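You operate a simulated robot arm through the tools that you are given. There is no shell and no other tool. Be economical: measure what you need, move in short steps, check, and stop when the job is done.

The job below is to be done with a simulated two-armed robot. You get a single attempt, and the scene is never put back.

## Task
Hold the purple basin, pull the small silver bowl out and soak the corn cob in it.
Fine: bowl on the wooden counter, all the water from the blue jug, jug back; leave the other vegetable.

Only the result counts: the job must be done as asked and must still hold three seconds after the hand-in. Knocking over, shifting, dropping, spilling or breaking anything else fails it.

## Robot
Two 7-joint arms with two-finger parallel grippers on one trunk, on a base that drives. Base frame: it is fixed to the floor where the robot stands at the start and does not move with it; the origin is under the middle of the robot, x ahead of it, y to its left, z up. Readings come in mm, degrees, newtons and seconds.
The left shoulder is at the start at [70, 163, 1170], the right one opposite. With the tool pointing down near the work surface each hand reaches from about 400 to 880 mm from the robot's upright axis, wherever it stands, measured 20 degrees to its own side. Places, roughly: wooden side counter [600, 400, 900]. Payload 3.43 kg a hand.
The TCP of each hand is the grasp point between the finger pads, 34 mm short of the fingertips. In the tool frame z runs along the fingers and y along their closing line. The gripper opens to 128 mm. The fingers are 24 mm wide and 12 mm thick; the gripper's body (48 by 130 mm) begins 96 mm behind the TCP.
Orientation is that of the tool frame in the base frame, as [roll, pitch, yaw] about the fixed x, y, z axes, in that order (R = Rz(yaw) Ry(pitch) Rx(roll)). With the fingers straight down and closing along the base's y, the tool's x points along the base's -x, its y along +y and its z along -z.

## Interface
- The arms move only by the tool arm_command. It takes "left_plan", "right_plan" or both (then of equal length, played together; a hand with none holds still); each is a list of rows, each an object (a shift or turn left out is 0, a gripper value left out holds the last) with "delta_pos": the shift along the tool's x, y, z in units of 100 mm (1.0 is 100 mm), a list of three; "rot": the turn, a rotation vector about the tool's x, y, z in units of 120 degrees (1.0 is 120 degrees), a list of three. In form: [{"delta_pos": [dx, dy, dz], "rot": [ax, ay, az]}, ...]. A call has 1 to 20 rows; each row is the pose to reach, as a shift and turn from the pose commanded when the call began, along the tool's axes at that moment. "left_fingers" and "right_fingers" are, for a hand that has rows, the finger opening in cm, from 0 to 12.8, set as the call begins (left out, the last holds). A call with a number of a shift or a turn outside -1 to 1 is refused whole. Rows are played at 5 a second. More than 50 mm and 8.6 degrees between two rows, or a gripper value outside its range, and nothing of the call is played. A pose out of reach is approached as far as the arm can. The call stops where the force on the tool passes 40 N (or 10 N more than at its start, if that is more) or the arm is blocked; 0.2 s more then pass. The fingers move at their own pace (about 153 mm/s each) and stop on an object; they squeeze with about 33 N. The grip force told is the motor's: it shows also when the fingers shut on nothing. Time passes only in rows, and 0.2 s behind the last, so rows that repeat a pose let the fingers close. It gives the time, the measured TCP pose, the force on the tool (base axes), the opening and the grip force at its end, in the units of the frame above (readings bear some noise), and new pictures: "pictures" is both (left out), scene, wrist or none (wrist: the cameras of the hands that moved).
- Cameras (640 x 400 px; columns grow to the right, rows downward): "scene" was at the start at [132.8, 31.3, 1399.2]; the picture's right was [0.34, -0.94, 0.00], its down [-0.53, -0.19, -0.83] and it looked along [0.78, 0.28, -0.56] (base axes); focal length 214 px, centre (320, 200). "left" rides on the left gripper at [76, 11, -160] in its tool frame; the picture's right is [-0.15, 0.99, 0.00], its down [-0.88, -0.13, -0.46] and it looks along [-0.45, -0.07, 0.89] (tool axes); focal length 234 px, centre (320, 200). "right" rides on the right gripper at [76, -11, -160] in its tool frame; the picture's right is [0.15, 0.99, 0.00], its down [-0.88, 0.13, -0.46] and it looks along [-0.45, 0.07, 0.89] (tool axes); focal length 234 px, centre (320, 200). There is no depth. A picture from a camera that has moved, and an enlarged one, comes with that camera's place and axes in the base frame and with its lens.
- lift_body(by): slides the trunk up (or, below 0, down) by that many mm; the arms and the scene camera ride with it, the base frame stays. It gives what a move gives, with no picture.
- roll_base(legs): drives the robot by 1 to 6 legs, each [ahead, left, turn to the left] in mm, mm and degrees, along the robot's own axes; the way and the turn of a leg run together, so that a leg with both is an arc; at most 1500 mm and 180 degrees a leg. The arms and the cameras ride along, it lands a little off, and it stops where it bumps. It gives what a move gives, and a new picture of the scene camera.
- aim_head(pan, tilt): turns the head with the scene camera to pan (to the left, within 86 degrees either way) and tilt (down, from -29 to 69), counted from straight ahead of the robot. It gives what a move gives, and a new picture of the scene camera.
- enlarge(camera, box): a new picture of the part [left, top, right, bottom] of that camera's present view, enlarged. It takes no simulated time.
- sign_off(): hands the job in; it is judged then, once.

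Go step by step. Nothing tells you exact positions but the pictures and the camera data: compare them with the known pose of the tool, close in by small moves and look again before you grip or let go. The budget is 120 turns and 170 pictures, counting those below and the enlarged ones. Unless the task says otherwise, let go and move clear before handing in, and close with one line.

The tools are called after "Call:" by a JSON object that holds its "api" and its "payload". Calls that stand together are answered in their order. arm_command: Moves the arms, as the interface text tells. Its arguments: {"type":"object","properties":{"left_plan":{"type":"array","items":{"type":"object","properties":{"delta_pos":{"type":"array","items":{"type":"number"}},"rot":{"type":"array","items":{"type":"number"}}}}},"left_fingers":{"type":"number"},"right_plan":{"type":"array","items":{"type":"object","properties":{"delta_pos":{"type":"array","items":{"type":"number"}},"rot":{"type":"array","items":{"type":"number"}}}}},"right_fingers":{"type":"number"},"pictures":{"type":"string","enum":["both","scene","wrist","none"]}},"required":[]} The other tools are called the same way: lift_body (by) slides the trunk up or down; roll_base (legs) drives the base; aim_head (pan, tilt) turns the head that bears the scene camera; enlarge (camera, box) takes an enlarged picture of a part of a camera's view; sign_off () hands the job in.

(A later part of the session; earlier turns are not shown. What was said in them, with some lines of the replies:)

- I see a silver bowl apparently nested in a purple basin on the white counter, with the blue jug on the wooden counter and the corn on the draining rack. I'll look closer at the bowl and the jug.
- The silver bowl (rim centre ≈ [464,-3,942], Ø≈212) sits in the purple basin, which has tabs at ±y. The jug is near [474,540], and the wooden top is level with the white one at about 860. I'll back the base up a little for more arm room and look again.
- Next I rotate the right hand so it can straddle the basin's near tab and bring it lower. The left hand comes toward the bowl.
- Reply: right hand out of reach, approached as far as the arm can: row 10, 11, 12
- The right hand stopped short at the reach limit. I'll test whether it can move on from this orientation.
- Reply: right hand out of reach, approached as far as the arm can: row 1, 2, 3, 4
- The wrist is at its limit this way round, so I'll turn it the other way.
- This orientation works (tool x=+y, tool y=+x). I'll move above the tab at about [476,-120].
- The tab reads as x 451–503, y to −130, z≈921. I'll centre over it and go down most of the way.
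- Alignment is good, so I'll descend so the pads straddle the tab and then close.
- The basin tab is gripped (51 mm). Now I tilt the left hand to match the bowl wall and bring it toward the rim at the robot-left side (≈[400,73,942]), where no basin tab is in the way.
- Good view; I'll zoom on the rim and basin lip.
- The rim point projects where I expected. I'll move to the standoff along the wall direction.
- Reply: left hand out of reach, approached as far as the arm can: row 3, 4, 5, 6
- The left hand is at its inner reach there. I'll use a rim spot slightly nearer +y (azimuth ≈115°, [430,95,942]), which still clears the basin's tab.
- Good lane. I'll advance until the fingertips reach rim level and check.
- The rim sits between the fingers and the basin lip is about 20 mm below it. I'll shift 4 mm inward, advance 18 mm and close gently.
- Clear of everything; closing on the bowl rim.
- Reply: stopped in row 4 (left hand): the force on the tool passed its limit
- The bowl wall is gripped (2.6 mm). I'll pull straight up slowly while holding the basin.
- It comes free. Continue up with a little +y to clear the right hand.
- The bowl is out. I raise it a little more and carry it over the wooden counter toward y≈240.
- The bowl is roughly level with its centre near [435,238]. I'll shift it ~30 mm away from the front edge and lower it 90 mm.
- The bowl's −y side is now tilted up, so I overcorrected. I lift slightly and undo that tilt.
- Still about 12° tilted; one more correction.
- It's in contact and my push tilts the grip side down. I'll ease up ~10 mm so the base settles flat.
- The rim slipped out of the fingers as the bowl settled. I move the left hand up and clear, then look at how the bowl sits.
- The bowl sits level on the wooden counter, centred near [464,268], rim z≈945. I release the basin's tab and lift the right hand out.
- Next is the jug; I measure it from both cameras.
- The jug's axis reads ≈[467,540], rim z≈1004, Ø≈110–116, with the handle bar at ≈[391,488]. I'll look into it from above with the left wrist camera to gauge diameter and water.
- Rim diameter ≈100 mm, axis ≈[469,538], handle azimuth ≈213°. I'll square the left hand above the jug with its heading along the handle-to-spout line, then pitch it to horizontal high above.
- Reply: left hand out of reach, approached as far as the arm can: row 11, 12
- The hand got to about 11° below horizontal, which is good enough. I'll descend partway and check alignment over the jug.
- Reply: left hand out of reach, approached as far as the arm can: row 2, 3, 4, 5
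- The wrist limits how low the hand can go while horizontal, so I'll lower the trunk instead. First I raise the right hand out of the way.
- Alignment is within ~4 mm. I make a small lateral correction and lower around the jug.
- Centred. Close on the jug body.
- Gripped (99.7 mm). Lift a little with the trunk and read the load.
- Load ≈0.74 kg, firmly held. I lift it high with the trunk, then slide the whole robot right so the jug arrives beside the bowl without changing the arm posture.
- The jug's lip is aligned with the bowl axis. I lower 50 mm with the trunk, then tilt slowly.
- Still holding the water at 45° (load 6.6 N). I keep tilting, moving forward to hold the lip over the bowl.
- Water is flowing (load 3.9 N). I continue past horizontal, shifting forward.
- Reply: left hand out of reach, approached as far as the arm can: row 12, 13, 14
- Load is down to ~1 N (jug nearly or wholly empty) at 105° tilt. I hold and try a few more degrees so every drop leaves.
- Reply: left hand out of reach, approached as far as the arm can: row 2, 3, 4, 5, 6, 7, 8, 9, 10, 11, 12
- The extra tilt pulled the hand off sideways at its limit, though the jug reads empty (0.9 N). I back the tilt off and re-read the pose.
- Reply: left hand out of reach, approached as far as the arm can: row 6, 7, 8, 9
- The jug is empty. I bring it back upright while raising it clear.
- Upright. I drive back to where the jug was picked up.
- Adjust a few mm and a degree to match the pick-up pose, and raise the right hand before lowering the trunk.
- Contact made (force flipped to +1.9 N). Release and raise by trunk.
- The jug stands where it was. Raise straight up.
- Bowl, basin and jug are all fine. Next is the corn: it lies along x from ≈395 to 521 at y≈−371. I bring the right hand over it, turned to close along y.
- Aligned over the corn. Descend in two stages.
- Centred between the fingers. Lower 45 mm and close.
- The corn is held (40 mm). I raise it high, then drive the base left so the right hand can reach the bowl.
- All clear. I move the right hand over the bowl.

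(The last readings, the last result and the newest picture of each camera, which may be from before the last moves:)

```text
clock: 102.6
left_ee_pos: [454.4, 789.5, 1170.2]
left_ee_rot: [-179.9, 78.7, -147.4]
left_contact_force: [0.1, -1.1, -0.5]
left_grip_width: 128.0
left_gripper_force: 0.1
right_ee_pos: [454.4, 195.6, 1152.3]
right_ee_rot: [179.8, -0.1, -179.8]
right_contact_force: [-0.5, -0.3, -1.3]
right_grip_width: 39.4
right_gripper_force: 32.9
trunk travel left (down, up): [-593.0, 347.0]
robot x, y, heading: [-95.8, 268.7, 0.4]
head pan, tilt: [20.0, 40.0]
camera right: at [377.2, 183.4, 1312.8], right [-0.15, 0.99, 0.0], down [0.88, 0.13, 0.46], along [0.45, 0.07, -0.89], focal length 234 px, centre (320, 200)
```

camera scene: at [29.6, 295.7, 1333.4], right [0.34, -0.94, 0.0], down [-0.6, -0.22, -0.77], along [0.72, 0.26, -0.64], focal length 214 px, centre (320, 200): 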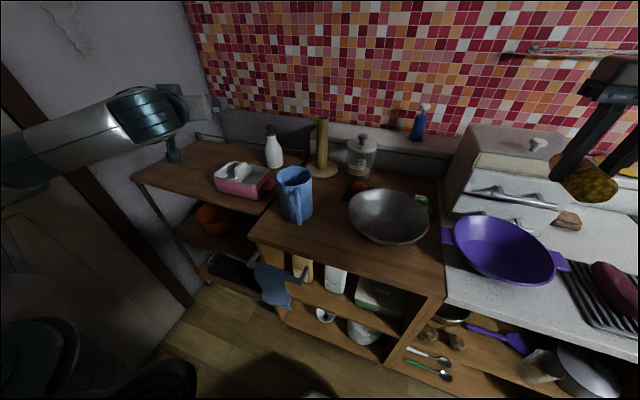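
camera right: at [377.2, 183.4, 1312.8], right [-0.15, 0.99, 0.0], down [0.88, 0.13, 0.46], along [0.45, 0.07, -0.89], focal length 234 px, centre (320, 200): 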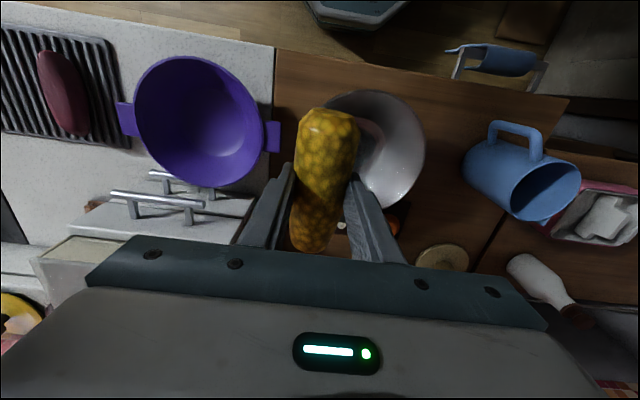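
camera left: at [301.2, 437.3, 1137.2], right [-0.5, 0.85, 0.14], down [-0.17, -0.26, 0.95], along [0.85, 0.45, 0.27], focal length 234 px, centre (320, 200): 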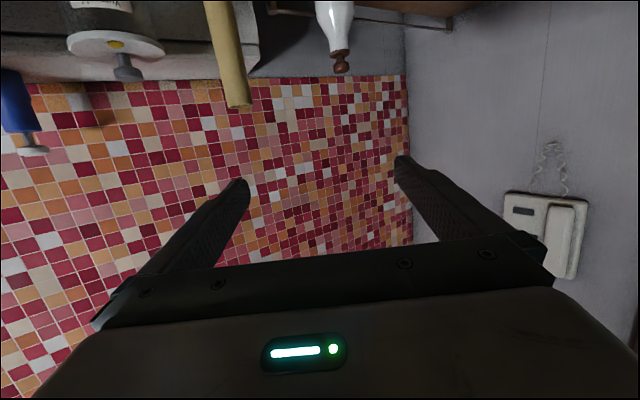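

Call:
{"api": "arm_command", "payload": {"right_plan": [{"delta_pos": [-0.06, 0.35, 0]}, {"delta_pos": [-0.11, 0.67, 0]}, {"delta_pos": [-0.11, 0.67, 0.3]}, {"delta_pos": [-0.11, 0.67, 0.6]}, {"delta_pos": [-0.11, 0.67, 0.6]}], "pictures": "wrist"}}

Call:
{"api": "enlarge", "payload": {"camera": "scene", "box": [300, 130, 480, 270]}}

```text
clock: 103.8
left_ee_pos: [454.7, 790.0, 1170.7]
left_ee_rot: [-179.6, 78.7, -147.2]
left_contact_force: [-0.2, 0.5, 0.0]
left_grip_width: 128.1
left_gripper_force: 0.0
right_ee_pos: [467.3, 264.3, 1091.7]
right_ee_rot: [179.9, 0.1, -179.8]
right_contact_force: [-0.1, 0.1, -1.0]
right_grip_width: 39.6
right_gripper_force: 33.2
trunk travel left (down, up): [-593.0, 347.0]
robot x, y, heading: [-101.3, 266.9, 0.3]
head pan, tilt: [20.0, 40.0]
camera right: at [390.3, 251.8, 1251.1], right [-0.15, 0.99, 0.0], down [0.88, 0.13, 0.46], along [0.45, 0.07, -0.89], focal length 234 px, centre (320, 200)
```

right: 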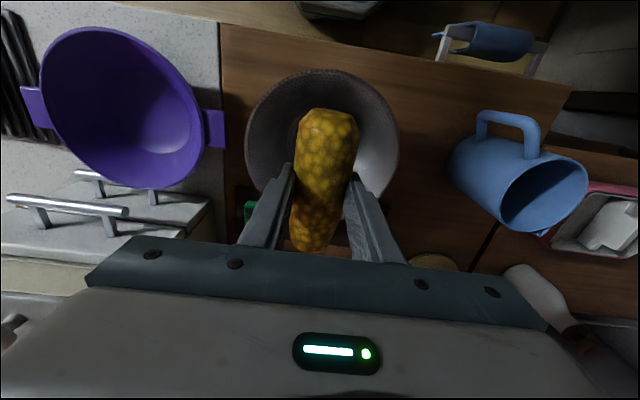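

```text
2.86 times, centred on (390, 200) of scene
camera zoom: at [29.1, 295.8, 1333.5], right [0.34, -0.94, 0.0], down [-0.6, -0.22, -0.77], along [0.72, 0.26, -0.64], focal length 613 px, centre (120, 200)
```

zoom: 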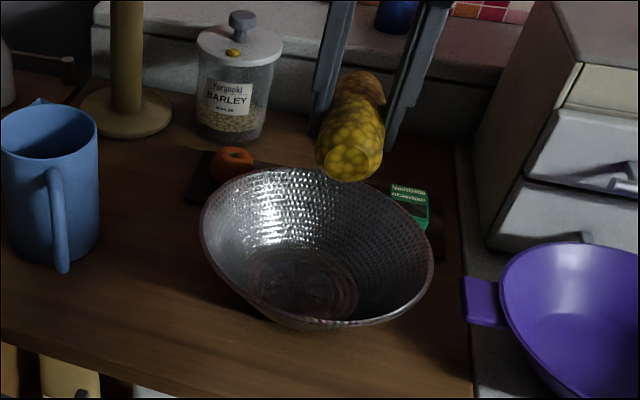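

The bowl's centre is ≈[475,267]. Centre up and lower into the bowl.

Call:
{"api": "arm_command", "payload": {"right_plan": [{"delta_pos": [-0.08, 0.03, 0.2]}, {"delta_pos": [-0.08, 0.03, 0.45]}, {"delta_pos": [-0.08, 0.03, 0.7]}, {"delta_pos": [-0.08, 0.03, 0.95]}, {"delta_pos": [-0.08, 0.03, 0.95]}], "pictures": "wrist"}}

Call:
{"api": "enlarge", "payload": {"camera": "scene", "box": [320, 160, 460, 260]}}

```text
clock: 105.0
left_ee_pos: [454.6, 790.4, 1170.1]
left_ee_rot: [-179.6, 78.7, -147.4]
left_contact_force: [-0.1, -0.4, -1.4]
left_grip_width: 128.1
left_gripper_force: 0.0
right_ee_pos: [474.7, 266.0, 996.4]
right_ee_rot: [179.8, 0.1, -179.8]
right_contact_force: [0.1, -0.5, -1.6]
right_grip_width: 39.4
right_gripper_force: 33.1
trunk travel left (down, up): [-593.0, 347.0]
robot x, y, heading: [-99.9, 267.3, 0.4]
head pan, tilt: [20.0, 40.0]
camera right: at [397.2, 253.6, 1156.4], right [-0.15, 0.99, 0.0], down [0.88, 0.13, 0.46], along [0.45, 0.07, -0.89], focal length 234 px, centre (320, 200)
```

right: 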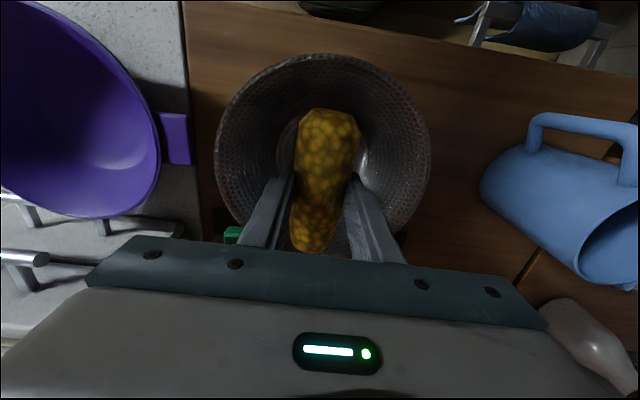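

```text
4.00 times, centred on (390, 210) of scene
camera zoom: at [29.2, 295.8, 1333.5], right [0.34, -0.94, 0.0], down [-0.6, -0.22, -0.77], along [0.72, 0.26, -0.64], focal length 858 px, centre (40, 160)
```

zoom: 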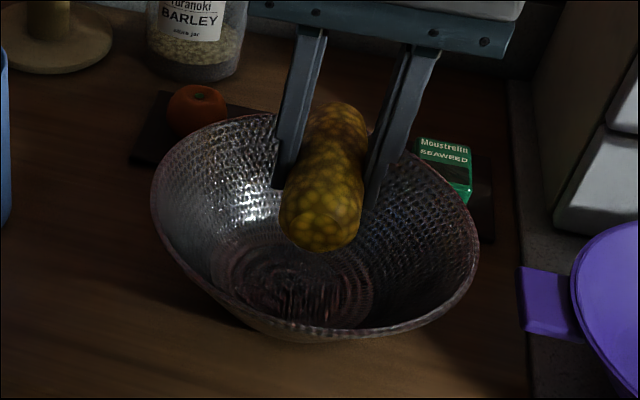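

Call:
{"api": "arm_command", "payload": {"right_plan": [{"delta_pos": [0, 0, 0.15]}, {"delta_pos": [0, 0, 0.3]}, {"delta_pos": [0, 0, 0.45]}, {"delta_pos": [0, 0, 0.6]}, {"delta_pos": [0, 0, 0.6]}], "pictures": "none"}}

Call:
{"api": "enlarge", "payload": {"camera": "scene", "box": [320, 160, 460, 260]}}

Call:
{"api": "enlarge", "payload": {"camera": "right", "box": [180, 20, 460, 280]}}

```text
clock: 106.2
left_ee_pos: [455.3, 789.7, 1170.8]
left_ee_rot: [-179.6, 78.6, -147.3]
left_contact_force: [-0.7, 0.0, 0.3]
left_grip_width: 127.9
left_gripper_force: 0.1
right_ee_pos: [476.8, 267.4, 939.2]
right_ee_rot: [179.7, 0.1, -179.9]
right_contact_force: [3.2, 2.5, 3.2]
right_grip_width: 39.5
right_gripper_force: 32.7
trunk travel left (down, up): [-593.0, 347.0]
robot x, y, heading: [-99.1, 268.8, -0.1]
head pan, tilt: [20.0, 40.0]
```

```text
4.00 times, centred on (390, 210) of scene
camera zoom: at [29.6, 296.0, 1333.5], right [0.34, -0.94, 0.0], down [-0.6, -0.22, -0.77], along [0.72, 0.26, -0.64], focal length 858 px, centre (40, 160)
```

zoom: 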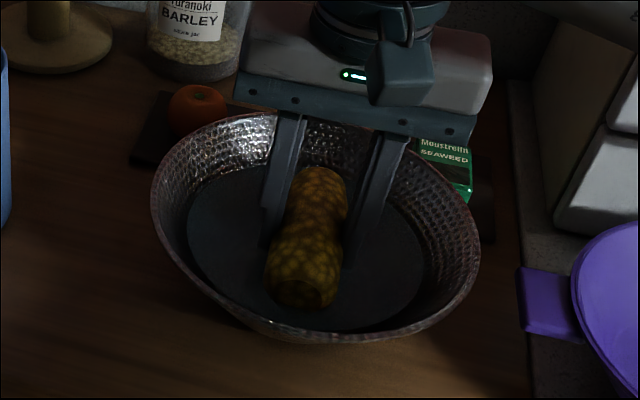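

```text
1.54 times, centred on (320, 150) of right
camera zoom: at [398.4, 253.6, 1098.5], right [-0.15, 0.99, 0.0], down [0.88, 0.13, 0.46], along [0.45, 0.07, -0.89], focal length 360 px, centre (320, 277)
```

zoom: 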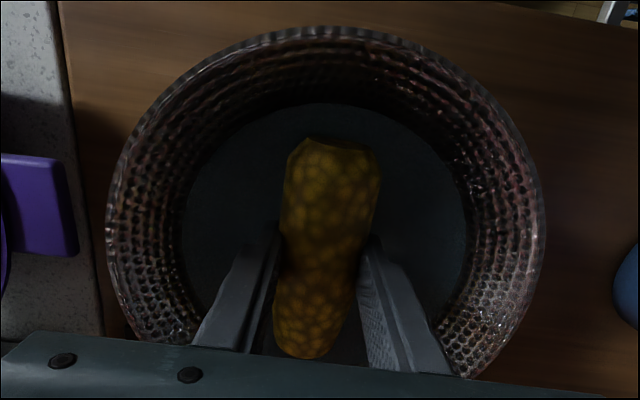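

Water is clearly in the bowl, and the corn is in it with light contact. I lower a little more.

Call:
{"api": "arm_command", "payload": {"right_plan": [{"delta_pos": [0.02, 0, 0.04]}, {"delta_pos": [0.02, 0, 0.08]}, {"delta_pos": [0.02, 0, 0.12]}], "pictures": "none"}}

Call:
{"api": "enlarge", "payload": {"camera": "scene", "box": [320, 160, 460, 260]}}

```text
clock: 107.0
left_ee_pos: [453.8, 790.9, 1171.9]
left_ee_rot: [-179.6, 78.8, -147.2]
left_contact_force: [-0.4, -0.5, -0.4]
left_grip_width: 128.1
left_gripper_force: 0.0
right_ee_pos: [471.7, 267.0, 929.2]
right_ee_rot: [179.8, 0.3, -179.8]
right_contact_force: [10.1, 2.6, 28.4]
right_grip_width: 39.6
right_gripper_force: 33.3
trunk travel left (down, up): [-593.0, 347.0]
robot x, y, heading: [-99.4, 264.2, 0.3]
head pan, tilt: [20.0, 40.0]
```

```text
4.00 times, centred on (390, 210) of scene
camera zoom: at [28.6, 296.1, 1333.8], right [0.34, -0.94, 0.0], down [-0.6, -0.22, -0.77], along [0.72, 0.26, -0.64], focal length 858 px, centre (40, 160)
```

zoom: 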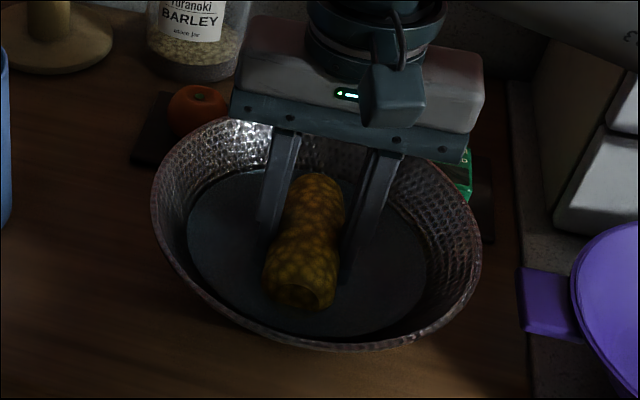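

That's pressing now (28 N, the near end on the wall). I ease up 8 mm, nudge +x 5 mm and release.

Call:
{"api": "arm_command", "payload": {"right_plan": [{"delta_pos": [0, 0, -0.04]}, {"delta_pos": [-0.05, 0, -0.08]}, {"delta_pos": [-0.05, 0, -0.08]}], "pictures": "none"}}

Call:
{"api": "arm_command", "payload": {"right_plan": [{}, {}, {}], "right_fingers": 6, "pictures": "none"}}

Call:
{"api": "enlarge", "payload": {"camera": "scene", "box": [320, 160, 460, 260]}}

Call:
{"api": "enlarge", "payload": {"camera": "right", "box": [180, 20, 460, 280]}}

```text
clock: 107.8
left_ee_pos: [454.2, 789.3, 1169.3]
left_ee_rot: [-179.7, 78.6, -147.4]
left_contact_force: [0.1, -0.1, 0.0]
left_grip_width: 127.9
left_gripper_force: 0.0
right_ee_pos: [476.2, 266.9, 935.5]
right_ee_rot: [179.9, -0.1, -179.7]
right_contact_force: [0.2, -0.2, -1.6]
right_grip_width: 39.5
right_gripper_force: 32.4
trunk travel left (down, up): [-593.0, 347.0]
robot x, y, heading: [-100.1, 263.2, 0.2]
head pan, tilt: [20.0, 40.0]
```

```text
clock: 108.6
left_ee_pos: [453.5, 789.4, 1170.2]
left_ee_rot: [-179.6, 78.6, -147.3]
left_contact_force: [0.1, 0.5, -0.2]
left_grip_width: 127.9
left_gripper_force: 0.0
right_ee_pos: [476.3, 265.5, 936.2]
right_ee_rot: [180.0, 0.1, -179.8]
right_contact_force: [-0.8, 0.1, 0.5]
right_grip_width: 60.2
right_gripper_force: 0.1
trunk travel left (down, up): [-593.0, 347.0]
robot x, y, heading: [-100.5, 264.7, 0.4]
head pan, tilt: [20.0, 40.0]
```

```text
4.00 times, centred on (390, 210) of scene
camera zoom: at [29.4, 295.8, 1333.4], right [0.34, -0.94, 0.0], down [-0.6, -0.22, -0.77], along [0.72, 0.26, -0.64], focal length 858 px, centre (40, 160)
```

zoom: 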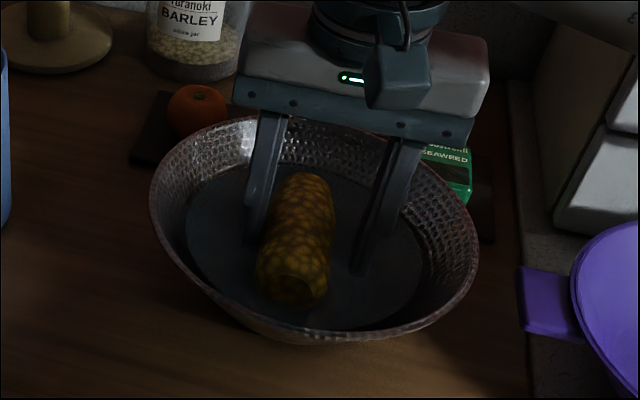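

```text
1.54 times, centred on (320, 150) of right
camera zoom: at [399.5, 253.9, 1095.7], right [-0.15, 0.99, 0.0], down [0.88, 0.13, 0.46], along [0.45, 0.07, -0.89], focal length 360 px, centre (320, 277)
```

zoom: 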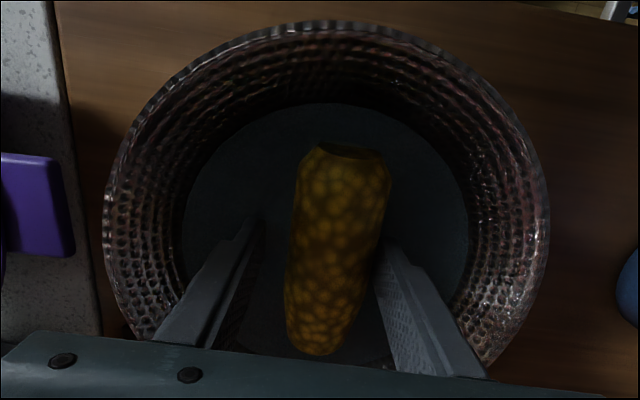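

Released; the corn lies in the water. I withdraw the hand straight up.

Call:
{"api": "arm_command", "payload": {"right_plan": [{"delta_pos": [0, 0, -0.1]}, {"delta_pos": [0, 0, -0.25]}, {"delta_pos": [0, 0, -0.5]}, {"delta_pos": [0, 0, -0.75]}, {"delta_pos": [0, 0, -1.0]}], "pictures": "none"}}

Call:
{"api": "arm_command", "payload": {"right_plan": [{"delta_pos": [0, 0, -0.4]}, {"delta_pos": [0, -0.3, -0.8]}, {"delta_pos": [0, -0.6, -1.0]}, {"delta_pos": [0, -1.0, -1.0]}], "pictures": "scene"}}

Call:
{"api": "enlarge", "payload": {"camera": "scene", "box": [240, 130, 480, 280]}}

```text
clock: 109.8
left_ee_pos: [453.4, 789.7, 1170.5]
left_ee_rot: [-179.5, 78.6, -147.3]
left_contact_force: [0.2, -0.5, 0.4]
left_grip_width: 127.9
left_gripper_force: 0.0
right_ee_pos: [474.5, 269.2, 1034.7]
right_ee_rot: [179.8, 0.1, -179.8]
right_contact_force: [-1.1, 0.4, -0.5]
right_grip_width: 60.0
right_gripper_force: 0.0
trunk travel left (down, up): [-593.0, 347.0]
robot x, y, heading: [-99.2, 263.2, 0.5]
head pan, tilt: [20.0, 40.0]
```

```text
clock: 110.8
left_ee_pos: [453.4, 788.1, 1170.9]
left_ee_rot: [-180.0, 78.6, -147.8]
left_contact_force: [-0.8, -0.5, 0.3]
left_grip_width: 127.9
left_gripper_force: 0.1
right_ee_pos: [479.1, 168.5, 1135.5]
right_ee_rot: [179.7, 0.1, -179.7]
right_contact_force: [0.2, 0.1, -0.7]
right_grip_width: 60.4
right_gripper_force: 0.2
trunk travel left (down, up): [-593.0, 347.0]
robot x, y, heading: [-103.6, 266.9, 0.4]
head pan, tilt: [20.0, 40.0]
camera scene: at [29.2, 293.7, 1333.5], right [0.34, -0.94, 0.0], down [-0.6, -0.22, -0.77], along [0.72, 0.27, -0.64], focal length 214 px, centre (320, 200)
```

scene: 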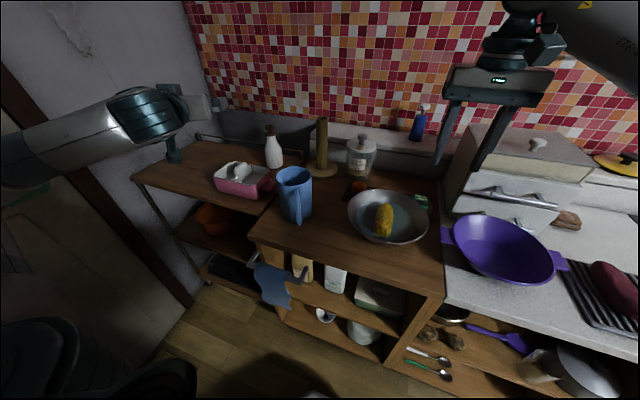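

```text
2.67 times, centred on (360, 205) of scene
camera zoom: at [29.2, 293.7, 1333.5], right [0.34, -0.94, 0.0], down [-0.6, -0.22, -0.77], along [0.72, 0.27, -0.64], focal length 572 px, centre (213, 187)
```

zoom: 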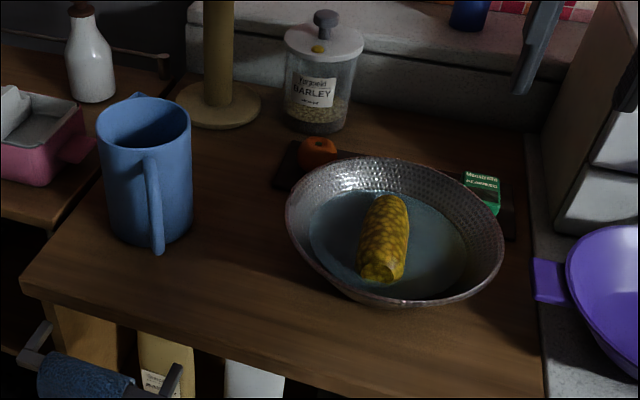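

The corn is soaking in the bowl on the wooden counter. The jug is empty and back upright in its place, the basin and sweet potato are where they were, and both hands are clear, so I'm handing in.

Call:
{"api": "sign_off", "payload": {}}

```text
The job is handed in.
```

The corn cob is soaking in the silver bowl on the wooden counter with all the water from the jug. The jug is back upright within a few millimetres of where it stood, and the basin and the other vegetable are undisturbed.
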